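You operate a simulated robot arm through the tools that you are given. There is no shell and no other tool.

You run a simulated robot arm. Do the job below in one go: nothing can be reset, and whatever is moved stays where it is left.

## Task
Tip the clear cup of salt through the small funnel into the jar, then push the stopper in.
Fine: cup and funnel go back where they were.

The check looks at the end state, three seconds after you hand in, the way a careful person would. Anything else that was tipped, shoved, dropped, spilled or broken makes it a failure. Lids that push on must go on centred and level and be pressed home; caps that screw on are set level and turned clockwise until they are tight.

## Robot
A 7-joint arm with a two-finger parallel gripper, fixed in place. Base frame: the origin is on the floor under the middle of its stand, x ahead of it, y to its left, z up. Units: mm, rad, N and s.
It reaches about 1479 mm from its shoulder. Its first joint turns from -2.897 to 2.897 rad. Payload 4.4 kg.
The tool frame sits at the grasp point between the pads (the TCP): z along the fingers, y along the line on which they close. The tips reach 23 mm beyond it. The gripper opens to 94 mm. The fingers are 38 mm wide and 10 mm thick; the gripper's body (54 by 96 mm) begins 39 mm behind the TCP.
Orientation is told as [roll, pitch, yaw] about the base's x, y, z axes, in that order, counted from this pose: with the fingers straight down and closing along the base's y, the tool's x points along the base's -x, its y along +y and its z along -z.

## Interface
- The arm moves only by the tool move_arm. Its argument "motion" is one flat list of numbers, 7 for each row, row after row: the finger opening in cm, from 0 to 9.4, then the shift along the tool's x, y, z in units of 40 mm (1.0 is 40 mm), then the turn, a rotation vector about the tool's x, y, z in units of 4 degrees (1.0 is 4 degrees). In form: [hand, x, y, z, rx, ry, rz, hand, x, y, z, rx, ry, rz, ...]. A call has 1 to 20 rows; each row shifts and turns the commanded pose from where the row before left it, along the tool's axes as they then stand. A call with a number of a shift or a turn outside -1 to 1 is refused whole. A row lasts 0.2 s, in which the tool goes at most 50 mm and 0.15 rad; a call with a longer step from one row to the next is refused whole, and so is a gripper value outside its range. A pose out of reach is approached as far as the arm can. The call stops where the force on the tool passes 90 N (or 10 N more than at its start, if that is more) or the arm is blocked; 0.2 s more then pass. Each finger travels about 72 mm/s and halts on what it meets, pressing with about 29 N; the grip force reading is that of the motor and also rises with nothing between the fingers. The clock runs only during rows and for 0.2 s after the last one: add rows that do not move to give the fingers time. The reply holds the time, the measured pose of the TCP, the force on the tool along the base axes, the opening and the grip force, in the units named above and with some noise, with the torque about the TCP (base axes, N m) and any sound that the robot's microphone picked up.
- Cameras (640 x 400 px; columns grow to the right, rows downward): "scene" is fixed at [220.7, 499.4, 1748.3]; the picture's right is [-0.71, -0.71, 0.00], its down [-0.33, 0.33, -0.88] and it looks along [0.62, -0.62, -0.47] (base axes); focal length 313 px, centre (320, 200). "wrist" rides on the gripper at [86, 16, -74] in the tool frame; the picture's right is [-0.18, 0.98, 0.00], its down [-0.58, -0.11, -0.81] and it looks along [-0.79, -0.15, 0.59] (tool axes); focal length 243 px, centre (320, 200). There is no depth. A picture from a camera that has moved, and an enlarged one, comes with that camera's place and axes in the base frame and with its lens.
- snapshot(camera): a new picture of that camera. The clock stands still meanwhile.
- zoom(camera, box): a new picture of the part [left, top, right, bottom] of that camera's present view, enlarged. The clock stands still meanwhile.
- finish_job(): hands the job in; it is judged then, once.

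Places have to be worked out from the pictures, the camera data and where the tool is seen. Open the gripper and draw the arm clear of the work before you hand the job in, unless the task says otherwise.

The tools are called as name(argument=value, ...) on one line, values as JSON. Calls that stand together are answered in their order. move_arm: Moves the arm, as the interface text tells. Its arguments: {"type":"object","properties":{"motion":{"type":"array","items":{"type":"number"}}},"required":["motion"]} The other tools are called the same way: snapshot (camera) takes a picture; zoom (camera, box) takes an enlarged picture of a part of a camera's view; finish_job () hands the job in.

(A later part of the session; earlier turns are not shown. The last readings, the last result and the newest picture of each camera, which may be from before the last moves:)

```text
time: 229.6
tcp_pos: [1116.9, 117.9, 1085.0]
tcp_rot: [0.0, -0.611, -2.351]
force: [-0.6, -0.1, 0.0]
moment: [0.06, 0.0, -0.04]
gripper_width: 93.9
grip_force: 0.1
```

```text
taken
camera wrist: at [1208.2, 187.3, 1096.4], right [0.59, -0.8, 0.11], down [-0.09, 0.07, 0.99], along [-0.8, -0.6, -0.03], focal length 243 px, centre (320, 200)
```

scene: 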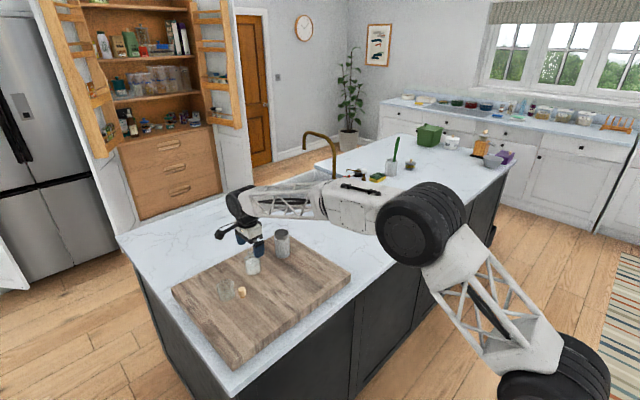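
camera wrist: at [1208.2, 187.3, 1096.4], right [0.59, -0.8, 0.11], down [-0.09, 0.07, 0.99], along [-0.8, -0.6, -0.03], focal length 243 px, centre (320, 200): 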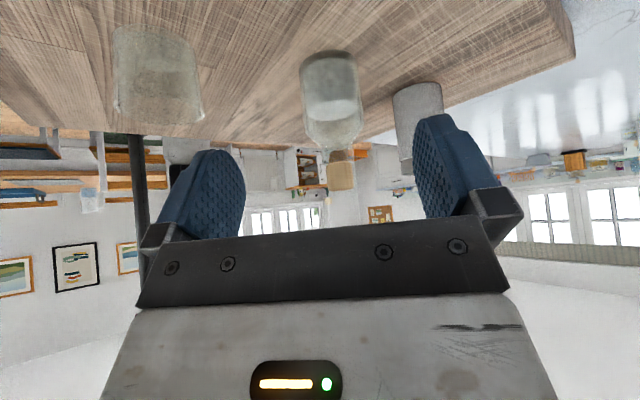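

The side view is set. Zooming on the neck and stopper.

zoom(camera="wrist", box=[322, 135, 364, 195])

zoom(camera="wrist", box=[324, 136, 360, 166])

```text
6.67 times, centred on (343, 165) of wrist
camera zoom: at [1208.2, 187.3, 1096.4], right [0.59, -0.8, 0.11], down [-0.09, 0.07, 0.99], along [-0.8, -0.6, -0.03], focal length 1618 px, centre (167, 433)
```

zoom: 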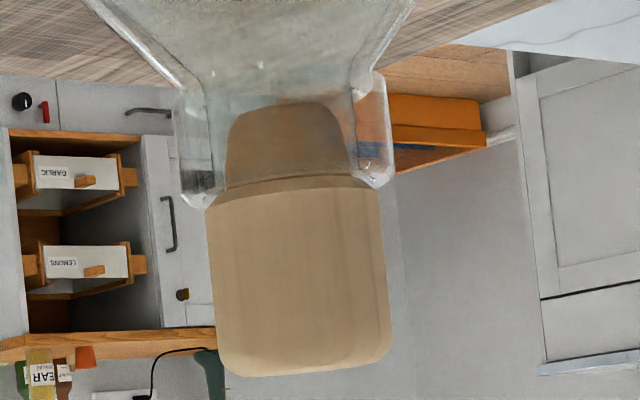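

```text
13.33 times, centred on (342, 151) of wrist
camera zoom: at [1208.2, 187.3, 1096.4], right [0.59, -0.8, 0.11], down [-0.09, 0.07, 0.99], along [-0.8, -0.6, -0.03], focal length 3235 px, centre (27, 853)
```

zoom: 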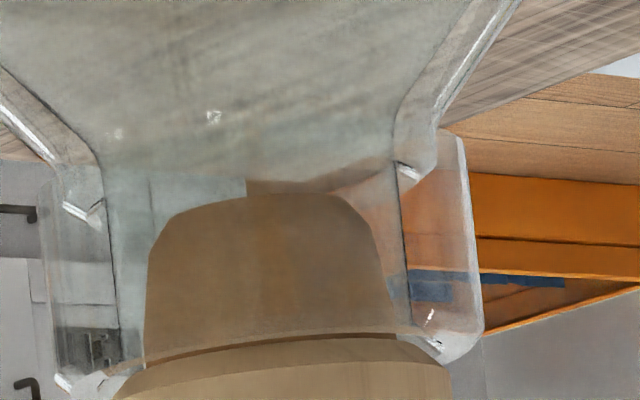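

From this side the head sits flat and parallel on the lip within about 1° and half a millimetre. I'll return above it with closed fingers, centred at about (1036,33.4), and give it a gentle central press to make sure it is home.

move_arm(motion=[6.0, -0.31, 0, -0.44, 0, 0, 0, 2.0, -0.31, 0, -0.44, 0, 0, 0, 0.0, -0.31, 0, -0.44, 0, 0, 0, 0.0, 0, 0, 0, 0, 1, 0, 0.0, 0, 0, 0, 0, 1, 0, 0.0, 0, 0, 0, 0, 1, 0, 0.0, 0, 0, 0, 0, 1, 0, 0.0, 0, 0, 0, 0, 1, 0, 0.0, 0, 0, 0, 0, 1, 0, 0.0, 0, 0, 0, 0, 1, 0, 0.0, 0, 0, 0, 0, 1, 0, 0.0, 0, 0, 0, 0, 0.75, 0, 0.0, -0.7, 0.016, 0, 0, 0, 0, 0.0, -0.7, 0.016, 0, 0, 0, 0, 0.0, -0.8, 0.016, 0, 0, 0, 0, 0.0, -0.72, 0.016, 0, 0, 0, 0, 0.0, 0, 0, 0, 0, 0, 0])

zoom(camera="wrist", box=[250, 20, 390, 160])

zoom(camera="scene", box=[243, 224, 273, 254])

```text
time: 233.2
tcp_pos: [1036.3, 31.4, 1149.9]
tcp_rot: [-0.001, 0.0, -2.351]
force: [-0.3, -0.3, -0.3]
moment: [-0.01, 0.01, 0.01]
gripper_width: 0.2
grip_force: 28.5
```

```text
2.86 times, centred on (320, 90) of wrist
camera zoom: at [1108.8, 81.2, 1224.1], right [0.57, -0.82, 0.0], down [-0.49, -0.34, 0.81], along [-0.66, -0.46, -0.59], focal length 693 px, centre (320, 514)
```

zoom: 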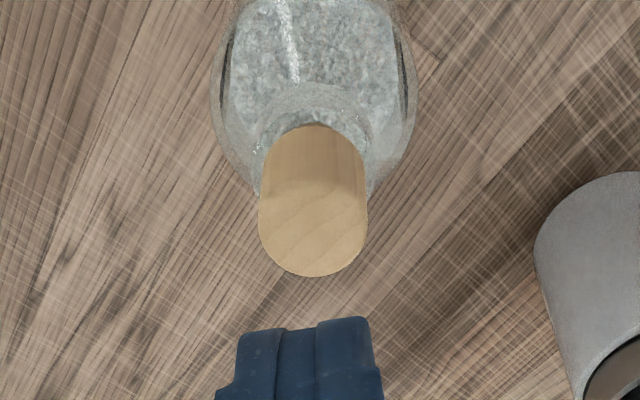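

```text
13.33 times, centred on (258, 239) of scene
camera zoom: at [220.7, 499.4, 1748.3], right [-0.71, -0.71, 0.0], down [-0.33, 0.33, -0.88], along [0.62, -0.62, -0.47], focal length 4178 px, centre (1147, -320)
```

zoom: 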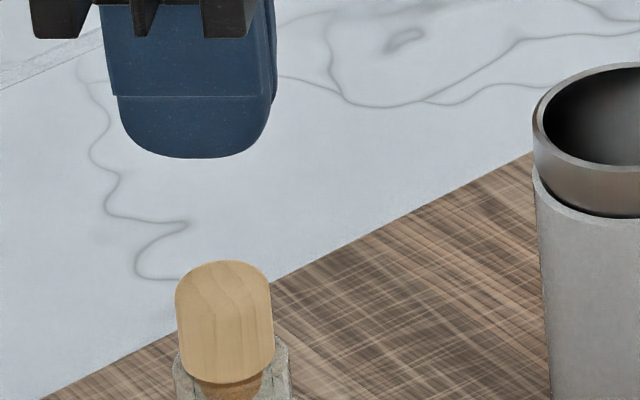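

Fingers are nearly centred over the head: shift of (+0.5,-1.4) mm in tool axes. I'll correct and lower to just above it.

move_arm(motion=[0.0, 0.0125, -0.035, 0.3, 0, 0, 0, 0.0, 0, 0, 0.4, 0, 0, 0, 0.0, 0, 0, 0.25, 0, 0, 0, 0.0, 0, 0, 0, 0, 0, 0])

zoom(camera="wrist", box=[260, 50, 380, 170])

zoom(camera="scene", box=[245, 232, 269, 256])

```text
time: 234.2
tcp_pos: [1036.3, 33.8, 1112.0]
tcp_rot: [0.001, 0.0, -2.353]
force: [0.1, -0.3, 0.3]
moment: [0.04, 0.02, -0.03]
gripper_width: 0.0
grip_force: 29.2
```

```text
3.33 times, centred on (320, 110) of wrist
camera zoom: at [1108.8, 83.8, 1187.2], right [0.57, -0.82, 0.0], down [-0.49, -0.34, 0.81], along [-0.66, -0.46, -0.59], focal length 809 px, centre (320, 500)
```

zoom: 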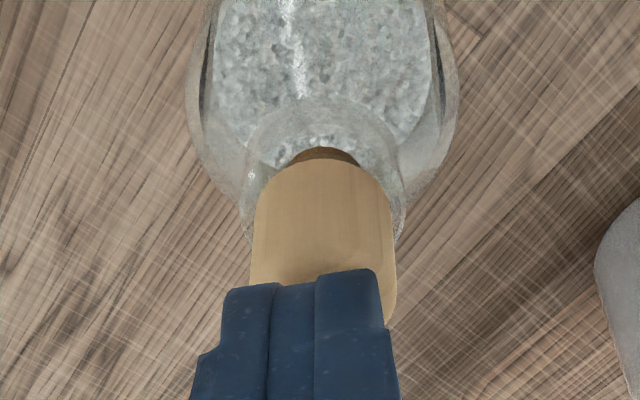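

```text
16.00 times, centred on (257, 244) of scene
camera zoom: at [220.7, 499.4, 1748.3], right [-0.71, -0.71, 0.0], down [-0.33, 0.33, -0.88], along [0.62, -0.62, -0.47], focal length 5014 px, centre (1328, -504)
```

zoom: 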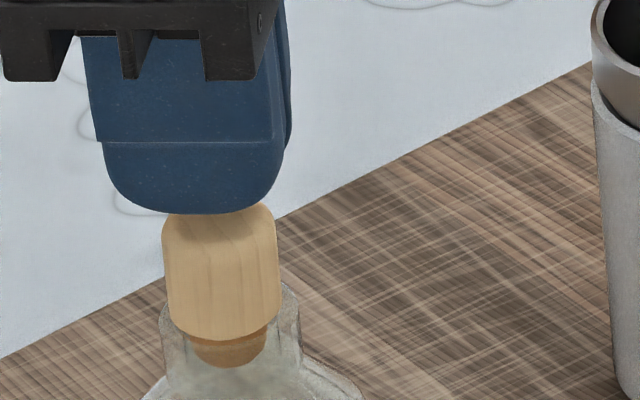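

Centred within about 1.5 mm. I'll make a small correction and lower in 1-2 mm steps until contact.

move_arm(motion=[0.0, -0.03, 0.02, 0.05, 0, 0, 0, 0.0, 0, 0, 0.05, 0, 0, 0, 0.0, 0, 0, 0.03, 0, 0, 0, 0.0, 0, 0, 0, 0, 0, 0])

```text
time: 235.2
tcp_pos: [1036.4, 31.9, 1108.1]
tcp_rot: [-0.001, -0.001, -2.353]
force: [0.4, -0.1, -0.5]
moment: [0.0, -0.02, 0.0]
gripper_width: 0.0
grip_force: 29.3
```

No contact at 1108. Continuing down gently.

move_arm(motion=[0.0, 0, 0, 0.03, 0, 0, 0, 0.0, 0, 0, 0.025, 0, 0, 0, 0.0, 0, 0, 0.025, 0, 0, 0, 0.0, 0, 0, 0, 0, 0, 0])

zoom(camera="scene", box=[245, 232, 269, 256])

zoom(camera="wrist", box=[260, 50, 380, 170])

```text
time: 236.2
tcp_pos: [1035.1, 31.5, 1105.5]
tcp_rot: [0.002, 0.001, -2.352]
force: [4.0, 5.7, 20.9]
moment: [0.28, -0.26, -0.01]
gripper_width: 0.0
grip_force: 28.7
```

```text
16.00 times, centred on (257, 244) of scene
camera zoom: at [220.7, 499.4, 1748.3], right [-0.71, -0.71, 0.0], down [-0.33, 0.33, -0.88], along [0.62, -0.62, -0.47], focal length 5014 px, centre (1328, -504)
```

zoom: 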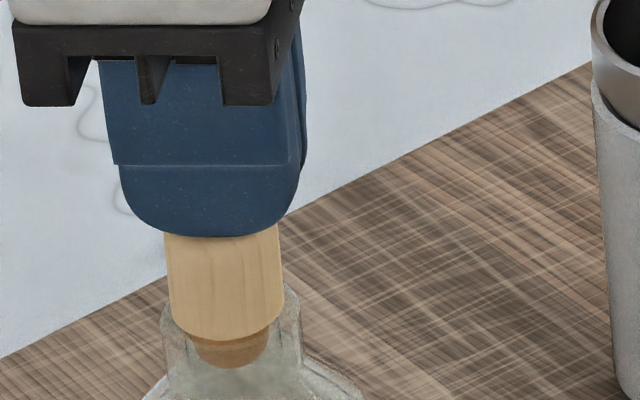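

```text
3.33 times, centred on (320, 110) of wrist
camera zoom: at [1108.1, 80.9, 1180.0], right [0.57, -0.82, 0.0], down [-0.49, -0.34, 0.8], along [-0.66, -0.46, -0.59], focal length 809 px, centre (320, 500)
```

zoom: 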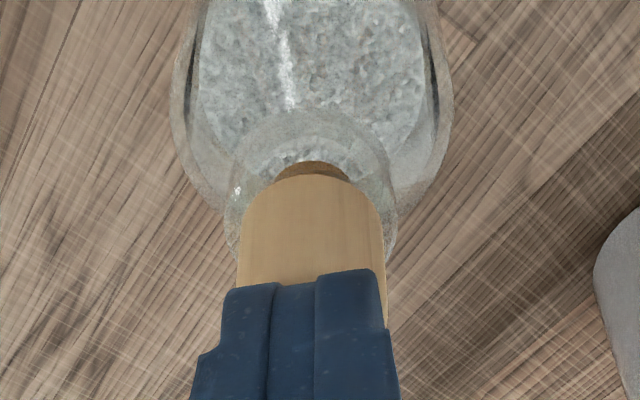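

The head still leans ~2.5° toward -x-y and the touch was at its high rim; pressing there isn't flattening it. I'll lift, turn the tool 90° so the pads close along that lean direction, and square it up the same way that worked before.

move_arm(motion=[0.0, 0, 0, -0.1, 0, 0, 0, 0.0, 0, 0, -0.5, 0, 0, 0, 0.0, 0, 0, -0.7, 0, 0, 0, 3.0, 0, 0, 0, 0, 0, -1, 6.0, 0, 0, 0, 0, 0, -1, 9.4, 0, 0, 0, 0, 0, -1, 9.4, 0, 0, 0, 0, 0, -1, 9.4, 0, 0, 0, 0, 0, -1, 9.4, 0, 0, 0, 0, 0, -1, 9.4, 0, 0, 0, 0, 0, -1, 9.4, 0, 0, 0, 0, 0, -1, 9.4, 0, 0, 0, 0, 0, -1, 9.4, 0, 0, 0, 0, 0, -1, 9.4, 0, 0, 0, 0, 0, -1, 9.4, 0, 0, 0, 0, 0, -1, 9.4, 0, 0, 0, 0, 0, -1, 9.4, 0, 0, 0, 0, 0, -1, 9.4, 0, 0, 0, 0, 0, -1, 9.4, 0, 0, 0, 0, 0, -1, 9.4, 0, 0, 0, 0, 0, -1])

move_arm(motion=[9.4, 0, 0, 0, 0, 0, -1, 9.4, 0, 0, 0, 0, 0, -1, 9.4, 0, 0, 0, 0, 0, -1, 9.4, 0, 0, 0, 0, 0, -1, 9.4, 0, 0, 0, 0, 0, -1, 9.4, 0, 0, 0, 0, 0, -0.5, 9.4, 0, 0, 0, 0, 0, 0])

zoom(camera="wrist", box=[260, 10, 380, 130])

zoom(camera="scene", box=[247, 236, 269, 258])

```text
time: 240.4
tcp_pos: [1035.5, 31.8, 1156.3]
tcp_rot: [0.0, 0.001, -1.166]
force: [0.3, 0.7, 0.2]
moment: [0.0, 0.05, -0.02]
gripper_width: 94.0
grip_force: 0.1
```

```text
time: 242.0
tcp_pos: [1035.2, 30.0, 1158.0]
tcp_rot: [0.0, -0.001, -0.781]
force: [-0.2, -0.1, 0.4]
moment: [0.04, -0.01, 0.01]
gripper_width: 94.1
grip_force: 0.1
```

```text
3.33 times, centred on (320, 70) of wrist
camera zoom: at [985.8, 102.9, 1231.2], right [0.82, 0.57, 0.0], down [0.34, -0.49, 0.81], along [0.46, -0.66, -0.59], focal length 809 px, centre (320, 633)
```

zoom: 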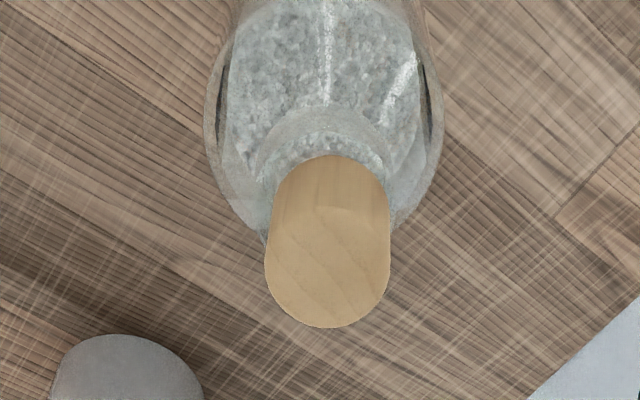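

```text
16.00 times, centred on (258, 247) of scene
camera zoom: at [220.7, 499.4, 1748.3], right [-0.71, -0.71, 0.0], down [-0.33, 0.33, -0.88], along [0.62, -0.62, -0.47], focal length 5014 px, centre (1312, -552)
```

zoom: 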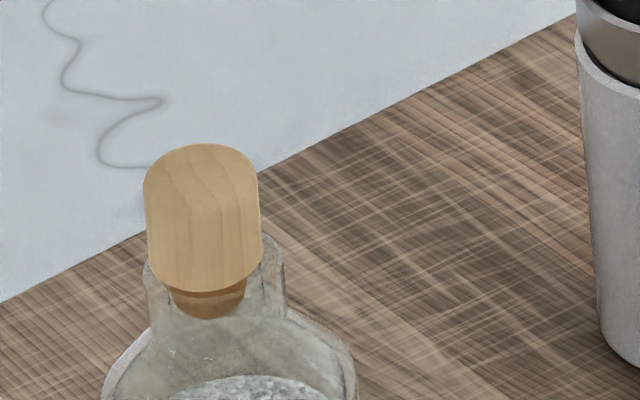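

Lean is down to 1-2.5°. I'll centre on the head (+2,+2.4 mm in tool axes) and descend to grip height to finish squaring it up.

move_arm(motion=[9.4, 0.05, 0.06, 0.3, 0, 0, 0, 9.4, 0, 0, 0.5, 0, 0, 0, 9.4, 0, 0, 0.5, 0, 0, 0, 9.4, 0, 0, 0.4, 0, 0, 0, 9.4, 0, 0, 0.15, 0, 0, 0, 9.4, 0, 0, 0, 0, 0, 0])

zoom(camera="wrist", box=[270, 50, 370, 160])

zoom(camera="scene", box=[243, 228, 273, 258])

```text
time: 243.4
tcp_pos: [1038.9, 35.4, 1080.9]
tcp_rot: [-0.001, 0.001, -0.784]
force: [-0.6, -1.3, 0.4]
moment: [0.0, -0.03, 0.0]
gripper_width: 94.1
grip_force: 0.1
```

```text
3.64 times, centred on (320, 105) of wrist
camera zoom: at [989.1, 108.0, 1155.2], right [0.82, 0.57, 0.0], down [0.34, -0.49, 0.81], along [0.46, -0.66, -0.59], focal length 882 px, centre (320, 546)
```

zoom: 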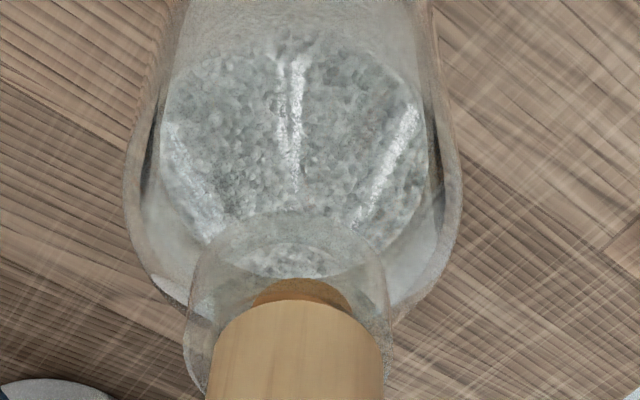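

```text
13.33 times, centred on (258, 243) of scene
camera zoom: at [220.7, 499.4, 1748.3], right [-0.71, -0.71, 0.0], down [-0.33, 0.33, -0.88], along [0.62, -0.62, -0.47], focal length 4178 px, centre (1147, -373)
```

zoom: 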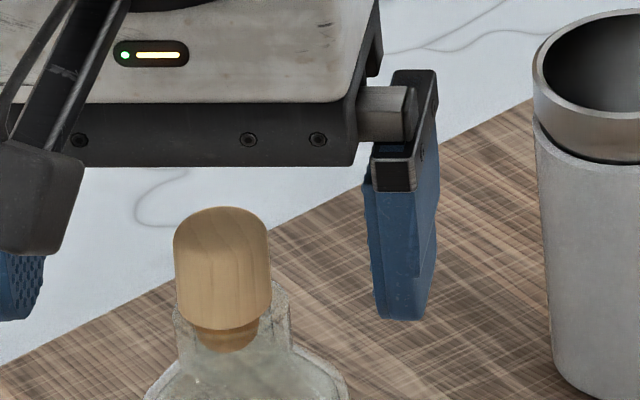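

I overshot: the jar axis is about 3.5 mm toward -tool-y. I'll correct that, raise 2 mm, and then close gently to square and centre the stopper.

move_arm(motion=[9.4, 0, -0.0875, -0.05, 0, 0, 0, 9.4, 0, 0, 0, 0, 0, 0, 9.4, 0, 0, 0, 0, 0, 0])

zoom(camera="wrist", box=[270, 50, 370, 160])

```text
time: 244.2
tcp_pos: [1035.7, 32.3, 1084.5]
tcp_rot: [-0.002, 0.0, -0.781]
force: [-0.4, -0.7, -0.3]
moment: [0.0, 0.02, -0.02]
gripper_width: 94.3
grip_force: 0.2
```

```text
3.64 times, centred on (320, 105) of wrist
camera zoom: at [985.9, 104.8, 1157.7], right [0.82, 0.57, 0.0], down [0.34, -0.49, 0.81], along [0.46, -0.66, -0.59], focal length 882 px, centre (320, 546)
```

zoom: 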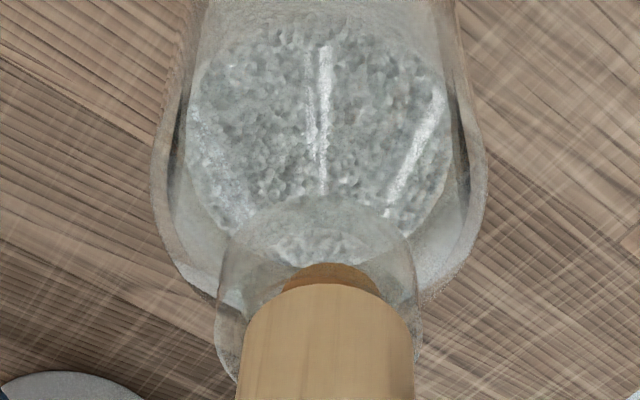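

Centred on the neck now. I'll close slowly so the pads bring the stopper upright and onto the axis.

move_arm(motion=[7.0, 0, 0.01, 0, 0, 0, 0, 5.0, 0, 0, 0, 0, 0, 0, 4.0, 0, 0, 0, 0, 0, 0, 3.4, 0, 0, 0, 0, 0, 0, 3.0, 0, 0, 0, 0, 0, 0, 2.8, 0, 0, 0, 0, 0, 0, 2.65, 0, 0, 0, 0, 0, 0, 2.55, 0, 0, 0, 0, 0, 0, 2.45, 0, 0, 0, 0, 0, 0, 2.35, 0, 0, 0, 0, 0, 0, 1.5, 0, 0, 0, 0, 0, 0])

zoom(camera="wrist", box=[270, 50, 370, 160])

zoom(camera="scene", box=[247, 235, 269, 257])

```text
time: 246.6
tcp_pos: [1035.3, 31.7, 1084.5]
tcp_rot: [0.001, 0.0, -0.782]
force: [0.7, 0.4, 0.9]
moment: [0.02, 0.0, 0.02]
gripper_width: 23.0
grip_force: 29.2
```

```text
3.64 times, centred on (320, 105) of wrist
camera zoom: at [985.5, 104.5, 1158.6], right [0.82, 0.57, 0.0], down [0.34, -0.49, 0.81], along [0.46, -0.66, -0.59], focal length 882 px, centre (320, 546)
```

zoom: 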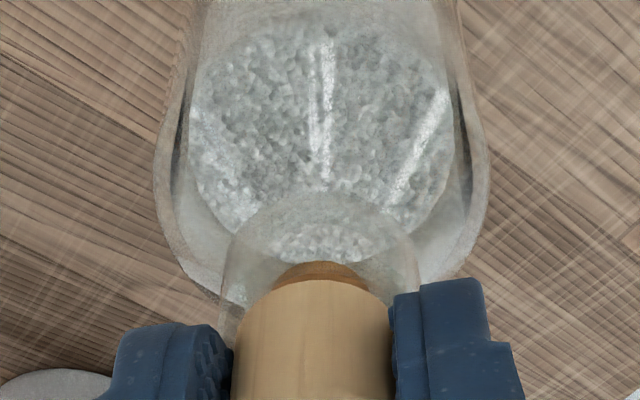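

```text
16.00 times, centred on (258, 246) of scene
camera zoom: at [220.7, 499.4, 1748.3], right [-0.71, -0.71, 0.0], down [-0.33, 0.33, -0.88], along [0.62, -0.62, -0.47], focal length 5014 px, centre (1312, -536)
```

zoom: 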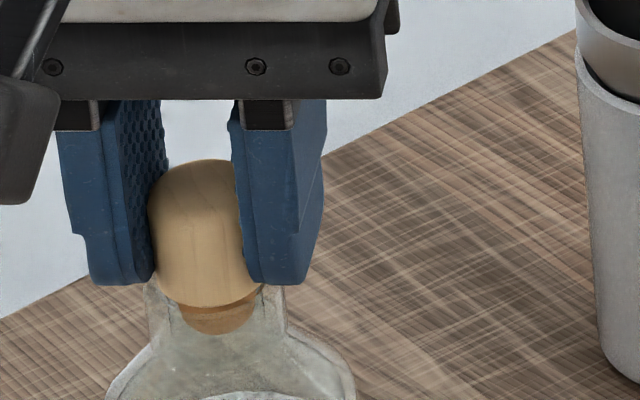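

The scene view now shows the stopper upright between the pads, centred in the neck. I'll press down gently about 2 mm to seat it.

move_arm(motion=[1.5, 0, 0, 0.015, 0, 0, 0, 1.5, 0, 0, 0.015, 0, 0, 0, 1.5, 0, 0, 0.015, 0, 0, 0, 1.5, 0, 0, 0.01, 0, 0, 0, 1.5, 0, 0, 0, 0, 0, 0])

zoom(camera="wrist", box=[270, 50, 370, 160])

zoom(camera="scene", box=[247, 235, 269, 257])

```text
time: 247.8
tcp_pos: [1034.3, 31.2, 1083.0]
tcp_rot: [0.002, -0.002, -0.779]
force: [4.3, -0.9, 18.9]
moment: [-0.16, 0.09, 0.05]
gripper_width: 22.9
grip_force: 29.1
```

```text
3.64 times, centred on (320, 105) of wrist
camera zoom: at [984.6, 104.3, 1158.1], right [0.82, 0.57, 0.0], down [0.33, -0.49, 0.81], along [0.46, -0.66, -0.59], focal length 882 px, centre (320, 546)
```

zoom: 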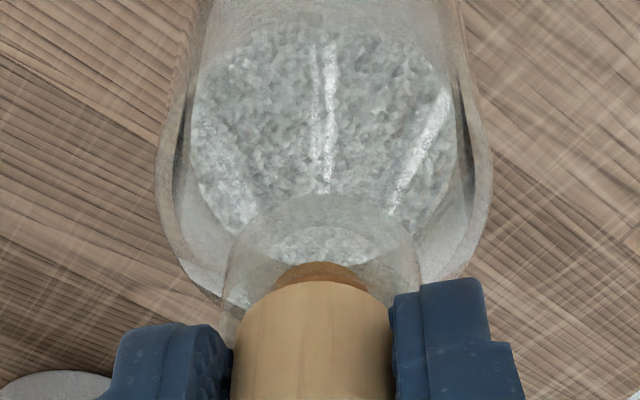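

```text
16.00 times, centred on (258, 246) of scene
camera zoom: at [220.7, 499.4, 1748.3], right [-0.71, -0.71, 0.0], down [-0.33, 0.33, -0.88], along [0.62, -0.62, -0.47], focal length 5014 px, centre (1312, -536)
```

zoom: 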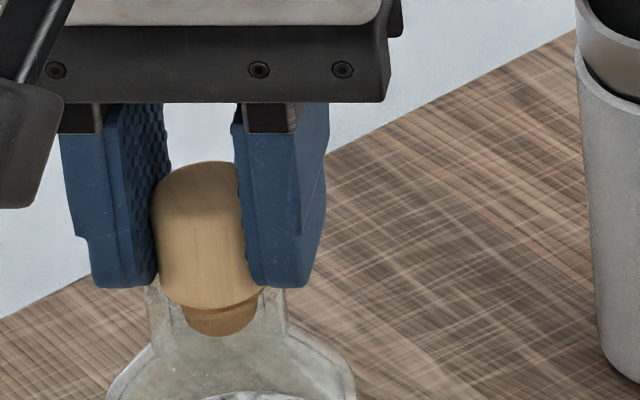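

19 N, but the contact is on the -tool-y side of the lip: the grip holds the stopper tilted about 2°. I'll unload slightly, rotate the tool 2° to level the head, and press again.

move_arm(motion=[1.5, 0, 0, -0.025, 0, 0, 0, 1.5, 0, 0.0125, 0, 0.25, 0, 0, 1.5, 0, 0.0125, 0, 0.25, 0, 0, 1.5, 0, 0, 0.02, 0, 0, 0, 1.5, 0, 0, 0, 0, 0, 0])

zoom(camera="wrist", box=[270, 50, 370, 160])

zoom(camera="scene", box=[247, 235, 269, 257])

```text
time: 249.0
tcp_pos: [1035.6, 31.8, 1083.4]
tcp_rot: [-0.034, 0.0, -0.782]
force: [2.0, 0.0, 5.5]
moment: [0.04, -0.01, -0.04]
gripper_width: 23.1
grip_force: 28.7
```

```text
3.64 times, centred on (320, 105) of wrist
camera zoom: at [986.9, 106.6, 1156.6], right [0.82, 0.57, -0.03], down [0.36, -0.47, 0.81], along [0.44, -0.68, -0.59], focal length 882 px, centre (320, 546)
```

zoom: 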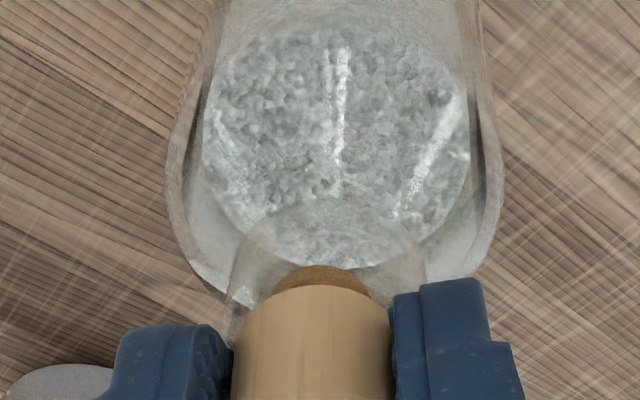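

```text
16.00 times, centred on (258, 246) of scene
camera zoom: at [220.7, 499.4, 1748.3], right [-0.71, -0.71, 0.0], down [-0.33, 0.33, -0.88], along [0.62, -0.62, -0.47], focal length 5014 px, centre (1312, -536)
```

zoom: 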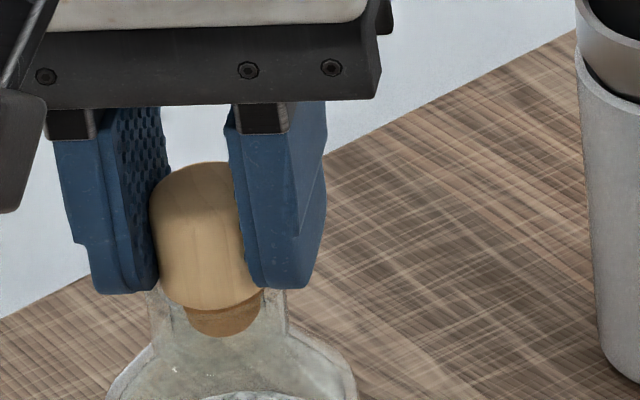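

The scene shows that the rotation over-tilted it; it was upright before. I'll undo that rotation and re-seat.

move_arm(motion=[1.5, 0, 0, -0.02, 0, 0, 0, 1.5, 0, -0.0125, 0, -0.25, 0, 0, 1.5, 0, -0.0125, 0, -0.25, 0, 0, 1.5, 0, 0, 0.02, 0, 0, 0, 1.5, 0, 0, 0, 0, 0, 0])

zoom(camera="wrist", box=[270, 50, 370, 160])

zoom(camera="scene", box=[247, 235, 269, 257])

```text
time: 250.2
tcp_pos: [1033.6, 30.8, 1081.5]
tcp_rot: [-0.001, -0.001, -0.781]
force: [0.9, 3.4, 15.0]
moment: [0.03, 0.16, -0.05]
gripper_width: 22.9
grip_force: 28.8
```

```text
3.64 times, centred on (320, 105) of wrist
camera zoom: at [984.4, 103.3, 1156.9], right [0.82, 0.57, 0.0], down [0.33, -0.49, 0.81], along [0.46, -0.66, -0.59], focal length 882 px, centre (320, 546)
```

zoom: 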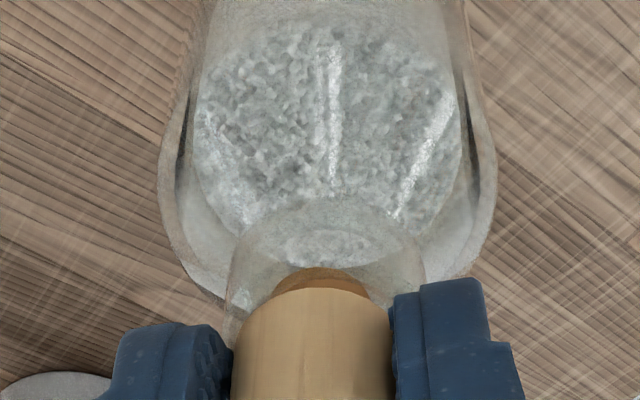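

```text
16.00 times, centred on (258, 246) of scene
camera zoom: at [220.7, 499.4, 1748.3], right [-0.71, -0.71, 0.0], down [-0.33, 0.33, -0.88], along [0.62, -0.62, -0.47], focal length 5014 px, centre (1312, -536)
```

zoom: 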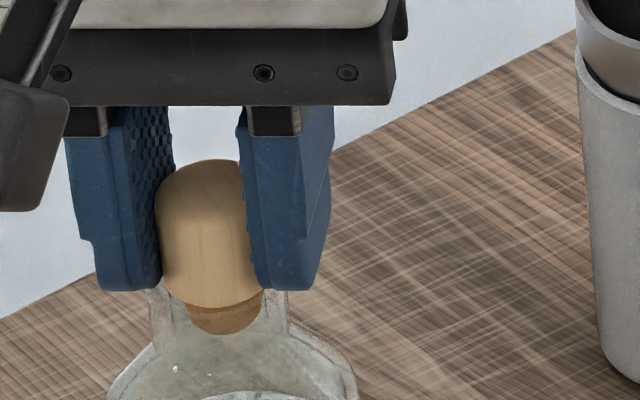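

Seated with 15 N, upright. I'll unload to zero force with a small +0.7 mm lateral correction, check, and then release gradually.

move_arm(motion=[1.5, 0, 0.0175, -0.015, 0, 0, 0, 1.5, 0, 0, -0.015, 0, 0, 0, 1.5, 0, 0, 0, 0, 0, 0])

zoom(camera="scene", box=[247, 235, 269, 257])

zoom(camera="wrist", box=[270, 50, 370, 160])

```text
time: 251.0
tcp_pos: [1035.3, 30.6, 1082.8]
tcp_rot: [-0.001, 0.0, -0.781]
force: [-1.8, -2.7, 5.2]
moment: [-0.1, 0.09, 0.04]
gripper_width: 23.1
grip_force: 28.8
```

```text
16.00 times, centred on (258, 246) of scene
camera zoom: at [220.7, 499.4, 1748.3], right [-0.71, -0.71, 0.0], down [-0.33, 0.33, -0.88], along [0.62, -0.62, -0.47], focal length 5014 px, centre (1312, -536)
```

zoom: 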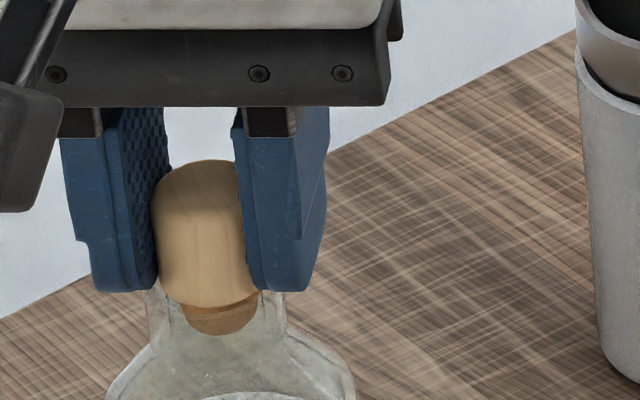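

```text
3.64 times, centred on (320, 105) of wrist
camera zoom: at [985.2, 104.2, 1156.8], right [0.82, 0.57, 0.0], down [0.34, -0.49, 0.81], along [0.46, -0.66, -0.59], focal length 882 px, centre (320, 546)
```

zoom: 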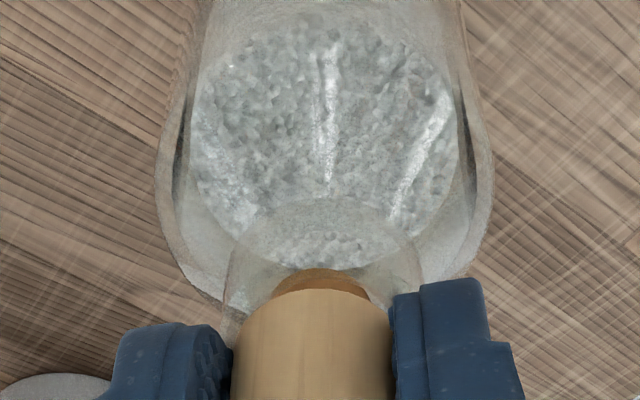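

Only 5 N left, and everything is lined up. I'll open very gradually.

move_arm(motion=[2.28, 0, 0, -0.008, 0, 0, 0, 2.33, 0, 0, 0, 0, 0, 0, 2.37, 0, 0, 0, 0, 0, 0, 2.42, 0, 0, 0, 0, 0, 0, 2.5, 0, 0, 0, 0, 0, 0, 2.6, 0, 0, 0, 0, 0, 0, 2.8, 0, 0, 0, 0, 0, 0, 3.2, 0, 0, 0, 0, 0, 0, 4.0, 0, 0, 0, 0, 0, 0, 5.5, 0, 0, 0, 0, 0, 0, 7.5, 0, 0, 0, 0, 0, 0])

zoom(camera="scene", box=[247, 235, 269, 257])

zoom(camera="wrist", box=[270, 50, 370, 160])

```text
time: 253.4
tcp_pos: [1034.4, 31.0, 1083.5]
tcp_rot: [0.0, 0.001, -0.782]
force: [0.0, -0.6, 0.6]
moment: [-0.02, -0.02, 0.01]
gripper_width: 75.1
grip_force: 0.1
```

```text
16.00 times, centred on (258, 246) of scene
camera zoom: at [220.7, 499.4, 1748.3], right [-0.71, -0.71, 0.0], down [-0.33, 0.33, -0.88], along [0.62, -0.62, -0.47], focal length 5014 px, centre (1312, -536)
```

zoom: 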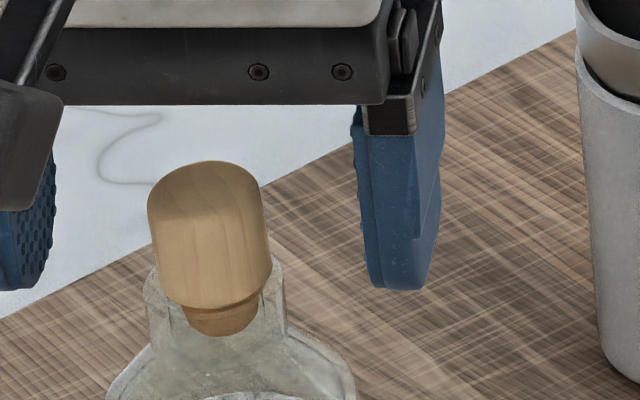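

```text
3.64 times, centred on (320, 105) of wrist
camera zoom: at [984.9, 104.4, 1157.4], right [0.82, 0.57, 0.0], down [0.34, -0.49, 0.81], along [0.46, -0.66, -0.59], focal length 882 px, centre (320, 546)
```

zoom: 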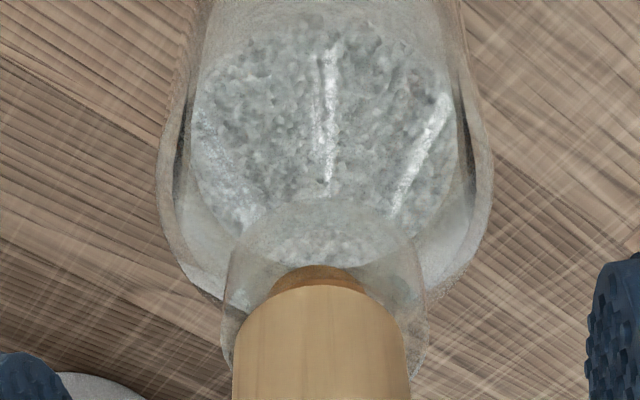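

Released: the stopper stands within about 1° of upright and its head is centred on the mouth. I'll back off and take a horizontal side view from this yaw to check the seating.

move_arm(motion=[9.4, 0, 0, -0.3, 0, 0, 0, 9.4, 0, 0, -0.7, 0, 0, 0, 9.4, 0, 0, -0.8, 0, 0, 0, 9.4, 0.8, 0, 0, 0, 0, 0, 9.4, 0.8, 0, 0, 0, 0, 0, 9.4, 0.8, 0, 0, 0, 0, 0, 9.4, 0.5, 0, 0, 0, 0, 0, 9.4, 0, 0, 0, 0, -1, 0, 9.4, 0, 0, 0, 0, -1, 0, 9.4, 0, 0, 0, 0, -1, 0, 9.4, 0, 0, 0, 0, -1, 0, 9.4, 0, 0, 0, 0, -1, 0, 9.4, 0, 0, 0, 0, -1, 0, 9.4, 0, 0, 0, 0, -1, 0, 9.4, 0, 0, 0, 0, -1, 0, 9.4, 0, 0, 0, 0, -0.75, 0, 9.4, 0.35, 0, 0.5, 0, 0, 0, 9.4, 0.35, 0, 0.5, 0, 0, 0, 9.4, 0.3, 0, 0.43, 0, 0, 0])

snapshot(camera="wrist")

```text
time: 257.4
tcp_pos: [951.4, 112.8, 1087.5]
tcp_rot: [0.003, -0.612, -0.784]
force: [0.2, 0.1, -0.2]
moment: [0.05, 0.0, -0.01]
gripper_width: 94.0
grip_force: 0.0
```

```text
taken
camera wrist: at [882.8, 205.2, 1097.3], right [0.8, 0.59, 0.11], down [-0.07, -0.09, 0.99], along [0.6, -0.8, -0.03], focal length 243 px, centre (320, 200)
```

wrist: 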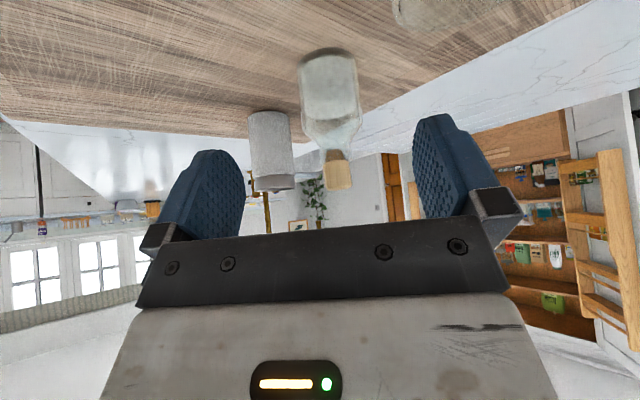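

Zooming on the neck and stopper from this side.

zoom(camera="wrist", box=[316, 135, 358, 195])

zoom(camera="wrist", box=[320, 136, 356, 166])

```text
6.67 times, centred on (337, 165) of wrist
camera zoom: at [882.8, 205.2, 1097.3], right [0.8, 0.59, 0.11], down [-0.07, -0.09, 0.99], along [0.6, -0.8, -0.03], focal length 1618 px, centre (207, 433)
```

zoom: 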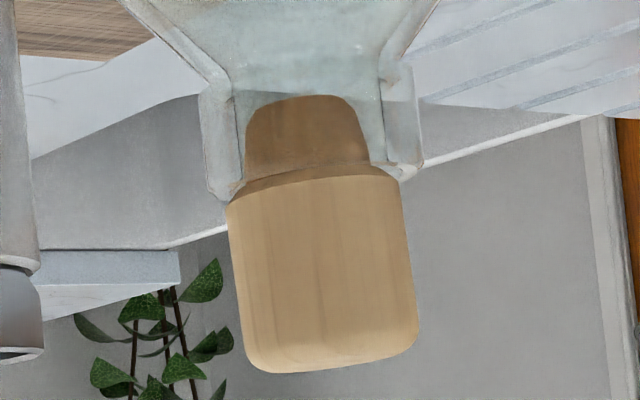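

```text
13.33 times, centred on (338, 151) of wrist
camera zoom: at [882.8, 205.2, 1097.3], right [0.8, 0.59, 0.11], down [-0.07, -0.09, 0.99], along [0.6, -0.8, -0.03], focal length 3235 px, centre (80, 853)
```

zoom: 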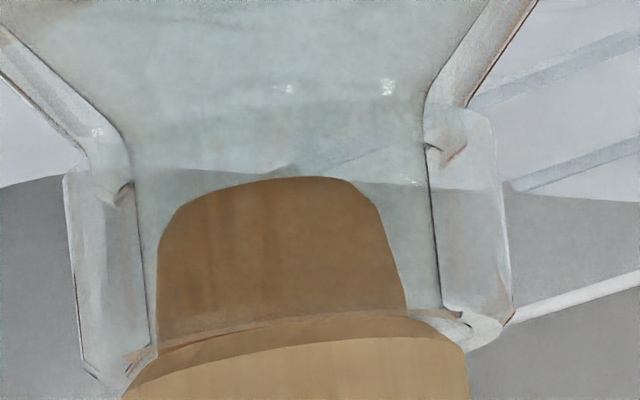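

From this side the head is level within ~2° but still 0.4-1.2 mm off the lip: the plug needs working in. I'll regrip centred and press while twisting gently back and forth, as one does with a stopper. First back over the jar.

move_arm(motion=[9.4, -0.31, 0, -0.44, 0, 0, 0, 9.4, -0.31, 0, -0.44, 0, 0, 0, 9.4, -0.31, 0, -0.44, 0, 0, 0, 9.4, 0, 0, 0, 0, 1, 0, 9.4, 0, 0, 0, 0, 1, 0, 9.4, 0, 0, 0, 0, 1, 0, 9.4, 0, 0, 0, 0, 1, 0, 9.4, 0, 0, 0, 0, 1, 0, 9.4, 0, 0, 0, 0, 1, 0, 9.4, 0, 0, 0, 0, 1, 0, 9.4, 0, 0, 0, 0, 1, 0, 9.4, 0, 0, 0, 0, 0.75, 0, 9.4, -0.7, 0.008, 0, 0, 0, 0, 9.4, -0.7, 0.008, 0, 0, 0, 0, 9.4, -0.8, 0.008, 0, 0, 0, 0, 9.4, -0.717, 0.008, 0, 0, 0, 0, 9.4, 0, 0, 0, 0, 0, 0])

zoom(camera="wrist", box=[260, 10, 380, 130])

```text
time: 261.0
tcp_pos: [1035.3, 33.3, 1148.0]
tcp_rot: [0.001, 0.0, -0.781]
force: [-0.6, -0.4, 0.8]
moment: [0.0, 0.03, 0.0]
gripper_width: 94.1
grip_force: 0.1
```

```text
3.33 times, centred on (320, 70) of wrist
camera zoom: at [986.2, 105.1, 1222.9], right [0.82, 0.57, 0.0], down [0.34, -0.49, 0.81], along [0.46, -0.66, -0.59], focal length 809 px, centre (320, 633)
```

zoom: 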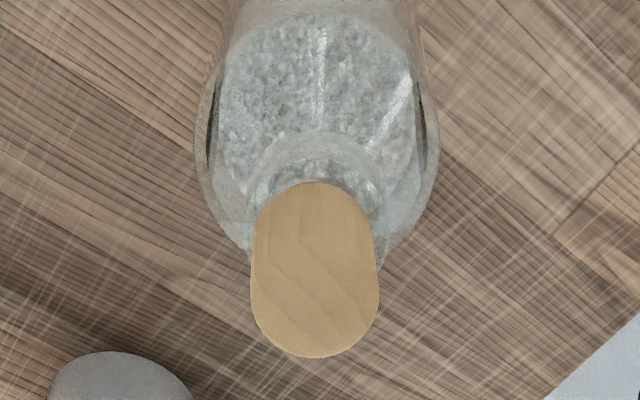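

I'll correct by about (-1,-1.3) mm and descend to grip height.

move_arm(motion=[9.4, -0.025, -0.032, 0.3, 0, 0, 0, 9.4, 0, 0, 0.5, 0, 0, 0, 9.4, 0, 0, 0.5, 0, 0, 0, 9.4, 0, 0, 0.3, 0, 0, 0, 9.4, 0, 0, 0, 0, 0, 0])

zoom(camera="wrist", box=[270, 50, 370, 160])

```text
time: 262.2
tcp_pos: [1035.6, 31.1, 1085.2]
tcp_rot: [0.0, 0.001, -0.783]
force: [-0.1, 0.4, 0.7]
moment: [-0.01, 0.03, 0.0]
gripper_width: 94.2
grip_force: 0.1
```

```text
3.64 times, centred on (320, 105) of wrist
camera zoom: at [986.3, 103.7, 1160.3], right [0.82, 0.57, 0.0], down [0.34, -0.49, 0.81], along [0.46, -0.66, -0.59], focal length 882 px, centre (320, 546)
```

zoom: 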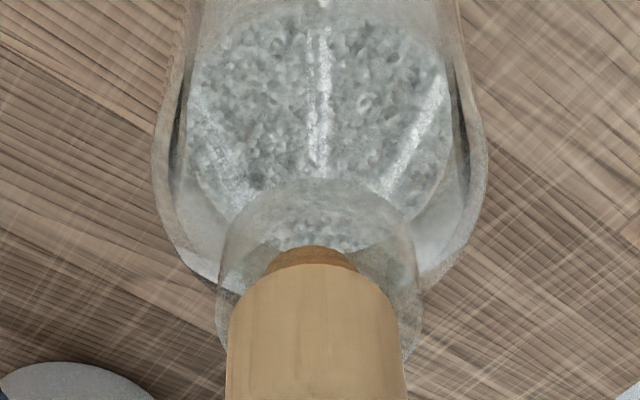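

Centred on the neck. Closing on the head.

move_arm(motion=[7.0, 0, 0, 0.03, 0, 0, 0, 5.0, 0, 0, 0, 0, 0, 0, 4.0, 0, 0, 0, 0, 0, 0, 3.4, 0, 0, 0, 0, 0, 0, 3.0, 0, 0, 0, 0, 0, 0, 2.8, 0, 0, 0, 0, 0, 0, 2.65, 0, 0, 0, 0, 0, 0, 2.55, 0, 0, 0, 0, 0, 0, 2.45, 0, 0, 0, 0, 0, 0, 2.35, 0, 0, 0, 0, 0, 0, 1.0, 0, 0, 0, 0, 0, 0])

zoom(camera="wrist", box=[270, 50, 370, 160])

zoom(camera="scene", box=[247, 235, 269, 257])

```text
time: 264.6
tcp_pos: [1035.9, 29.5, 1085.8]
tcp_rot: [0.0, 0.001, -0.781]
force: [0.4, 0.7, 0.9]
moment: [0.02, 0.02, 0.0]
gripper_width: 22.8
grip_force: 28.6
```

```text
3.64 times, centred on (320, 105) of wrist
camera zoom: at [985.9, 103.3, 1159.4], right [0.82, 0.57, 0.0], down [0.34, -0.49, 0.81], along [0.46, -0.66, -0.59], focal length 882 px, centre (320, 546)
```

zoom: 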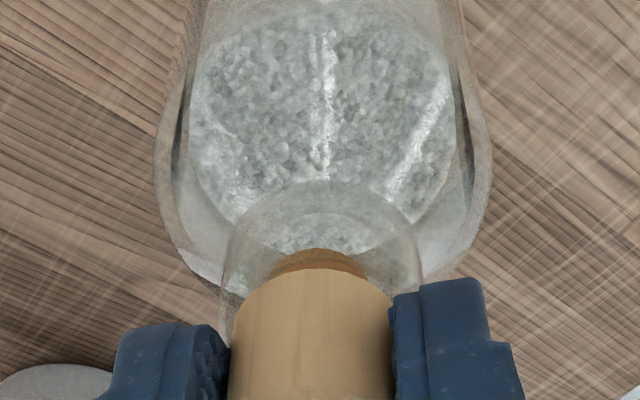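

```text
16.00 times, centred on (258, 246) of scene
camera zoom: at [220.7, 499.4, 1748.3], right [-0.71, -0.71, 0.0], down [-0.33, 0.33, -0.88], along [0.62, -0.62, -0.47], focal length 5014 px, centre (1312, -536)
```

zoom: 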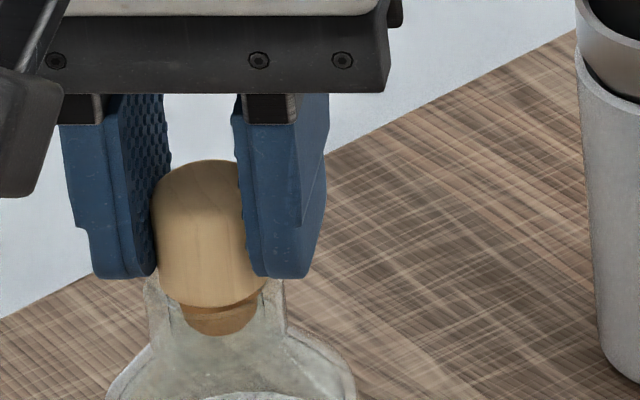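

Gripped, upright and centred. I'll push down about 2 mm while twisting ±8°.

move_arm(motion=[1.0, 0, 0, 0.02, 0, 0, 1, 1.0, 0, 0, 0.02, 0, 0, 1, 1.0, 0, 0, 0.01, 0, 0, -1, 1.0, 0, 0, 0, 0, 0, -1, 1.0, 0, 0, 0.005, 0, 0, -1, 1.0, 0, 0, 0, 0, 0, -1, 1.0, 0, 0, 0, 0, 0, 1, 1.0, 0, 0, 0, 0, 0, 1, 1.0, 0, 0, 0, 0, 0, 0])

zoom(camera="scene", box=[247, 235, 269, 257])

zoom(camera="wrist", box=[270, 50, 370, 160])

```text
time: 266.6
tcp_pos: [1035.5, 30.4, 1081.6]
tcp_rot: [0.0, 0.0, -0.783]
force: [0.3, 0.5, 8.3]
moment: [0.0, 0.01, 0.03]
gripper_width: 23.2
grip_force: 29.1
```

```text
16.00 times, centred on (258, 246) of scene
camera zoom: at [220.7, 499.4, 1748.3], right [-0.71, -0.71, 0.0], down [-0.33, 0.33, -0.88], along [0.62, -0.62, -0.47], focal length 5014 px, centre (1312, -536)
```

zoom: 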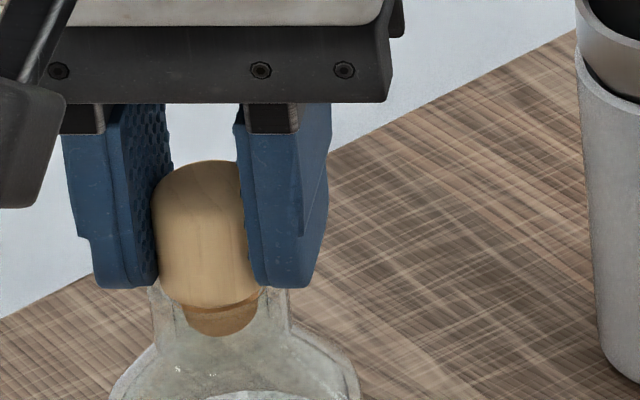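

```text
3.64 times, centred on (320, 105) of wrist
camera zoom: at [986.2, 103.0, 1156.6], right [0.82, 0.57, 0.0], down [0.34, -0.49, 0.81], along [0.46, -0.66, -0.59], focal length 882 px, centre (320, 546)
```

zoom: 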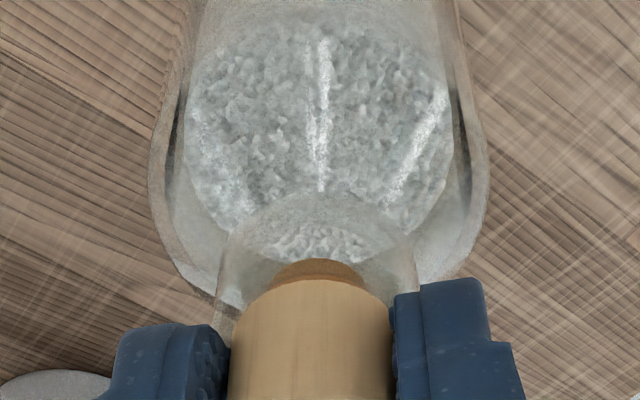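

Now the reaction is purely axial (no moments), a sign that the head bears evenly. I'll do one more short twist-and-press.

move_arm(motion=[1.0, 0, 0, 0.015, 0, 0, 1, 1.0, 0, 0, 0.01, 0, 0, 1, 1.0, 0, 0, 0, 0, 0, -1, 1.0, 0, 0, 0, 0, 0, -1, 1.0, 0, 0, 0, 0, 0, -1, 1.0, 0, 0, 0, 0, 0, -1, 1.0, 0, 0, 0, 0, 0, 1, 1.0, 0, 0, 0, 0, 0, 1, 1.0, 0, 0, 0, 0, 0, 0])

zoom(camera="scene", box=[247, 235, 269, 257])

```text
time: 268.6
tcp_pos: [1036.2, 30.6, 1082.1]
tcp_rot: [0.0, 0.0, -0.782]
force: [0.5, -0.1, -0.8]
moment: [0.03, 0.02, -0.02]
gripper_width: 22.8
grip_force: 28.6
```

```text
16.00 times, centred on (258, 246) of scene
camera zoom: at [220.7, 499.4, 1748.3], right [-0.71, -0.71, 0.0], down [-0.33, 0.33, -0.88], along [0.62, -0.62, -0.47], focal length 5014 px, centre (1312, -536)
```

zoom: 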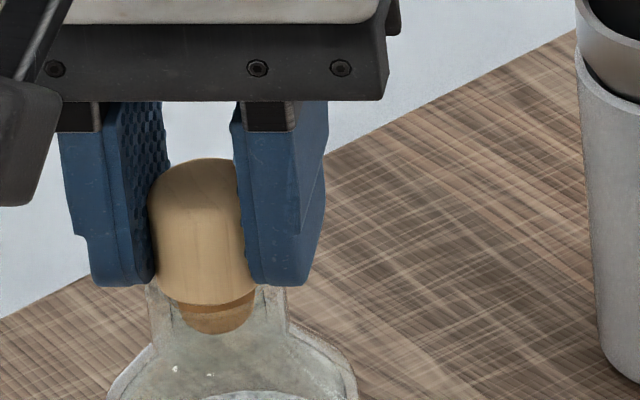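

It lifts freely with the gripper, so it's a loose fit that must be released while seated. I'll press down to a light, even ~8 N and check.

move_arm(motion=[1.0, 0, 0, 0.015, 0, 0, 0, 1.0, 0, 0, 0.015, 0, 0, 0, 1.0, 0, 0, 0.01, 0, 0, 0, 1.0, 0, 0, 0, 0, 0, 0])

zoom(camera="scene", box=[247, 235, 269, 257])

zoom(camera="wrist", box=[270, 50, 370, 160])

```text
time: 269.6
tcp_pos: [1037.1, 30.2, 1081.7]
tcp_rot: [-0.001, -0.002, -0.782]
force: [-5.3, 0.9, 12.9]
moment: [-0.06, 0.24, -0.05]
gripper_width: 23.5
grip_force: 29.0
```

```text
16.00 times, centred on (258, 246) of scene
camera zoom: at [220.7, 499.4, 1748.3], right [-0.71, -0.71, 0.0], down [-0.33, 0.33, -0.88], along [0.62, -0.62, -0.47], focal length 5014 px, centre (1312, -536)
```

zoom: 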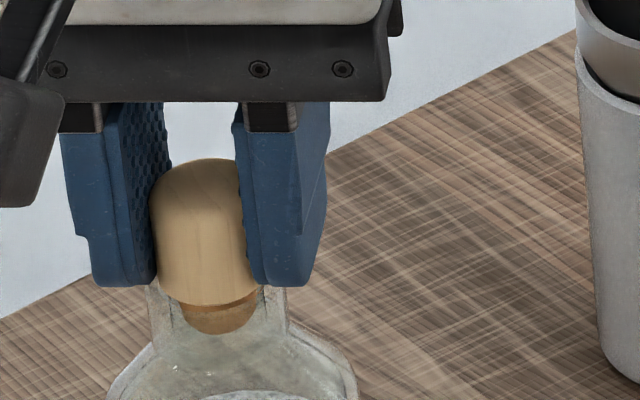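

```text
3.64 times, centred on (320, 105) of wrist
camera zoom: at [986.6, 103.0, 1156.6], right [0.82, 0.57, 0.0], down [0.33, -0.49, 0.81], along [0.46, -0.66, -0.59], focal length 882 px, centre (320, 546)
```

zoom: 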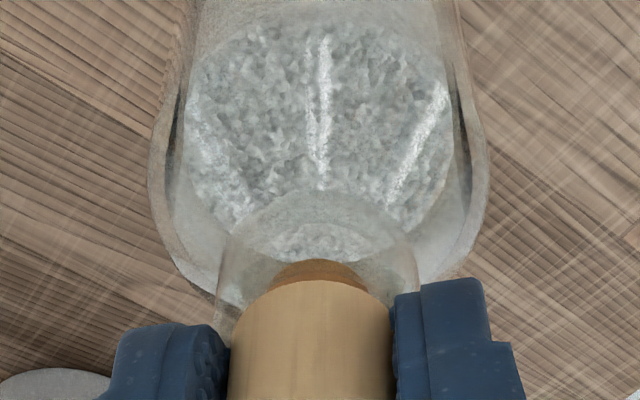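

It's catching on the -x side (-5 N sideways) before going fully down, so the fit needs about half a millimetre of alignment. I'll ease it toward -x under light pressure.

move_arm(motion=[1.0, 0.006, -0.006, 0, 0, 0, 0, 1.0, 0.006, -0.006, 0, 0, 0, 0, 1.0, 0.004, -0.004, 0.005, 0, 0, 0, 1.0, 0, 0, 0.01, 0, 0, 0, 1.0, 0, 0, 0, 0, 0, 0])

zoom(camera="scene", box=[247, 235, 269, 257])

```text
time: 270.8
tcp_pos: [1034.3, 29.7, 1080.8]
tcp_rot: [-0.001, -0.001, -0.782]
force: [5.5, 1.9, 29.1]
moment: [-0.13, 0.1, -0.03]
gripper_width: 23.3
grip_force: 29.3
```

```text
16.00 times, centred on (258, 246) of scene
camera zoom: at [220.7, 499.4, 1748.3], right [-0.71, -0.71, 0.0], down [-0.33, 0.33, -0.88], along [0.62, -0.62, -0.47], focal length 5014 px, centre (1312, -536)
```

zoom: 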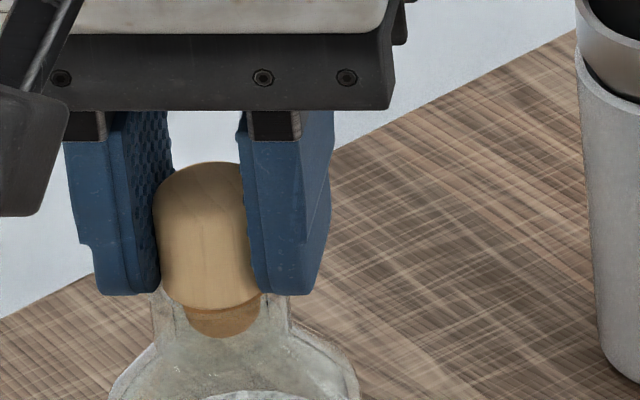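

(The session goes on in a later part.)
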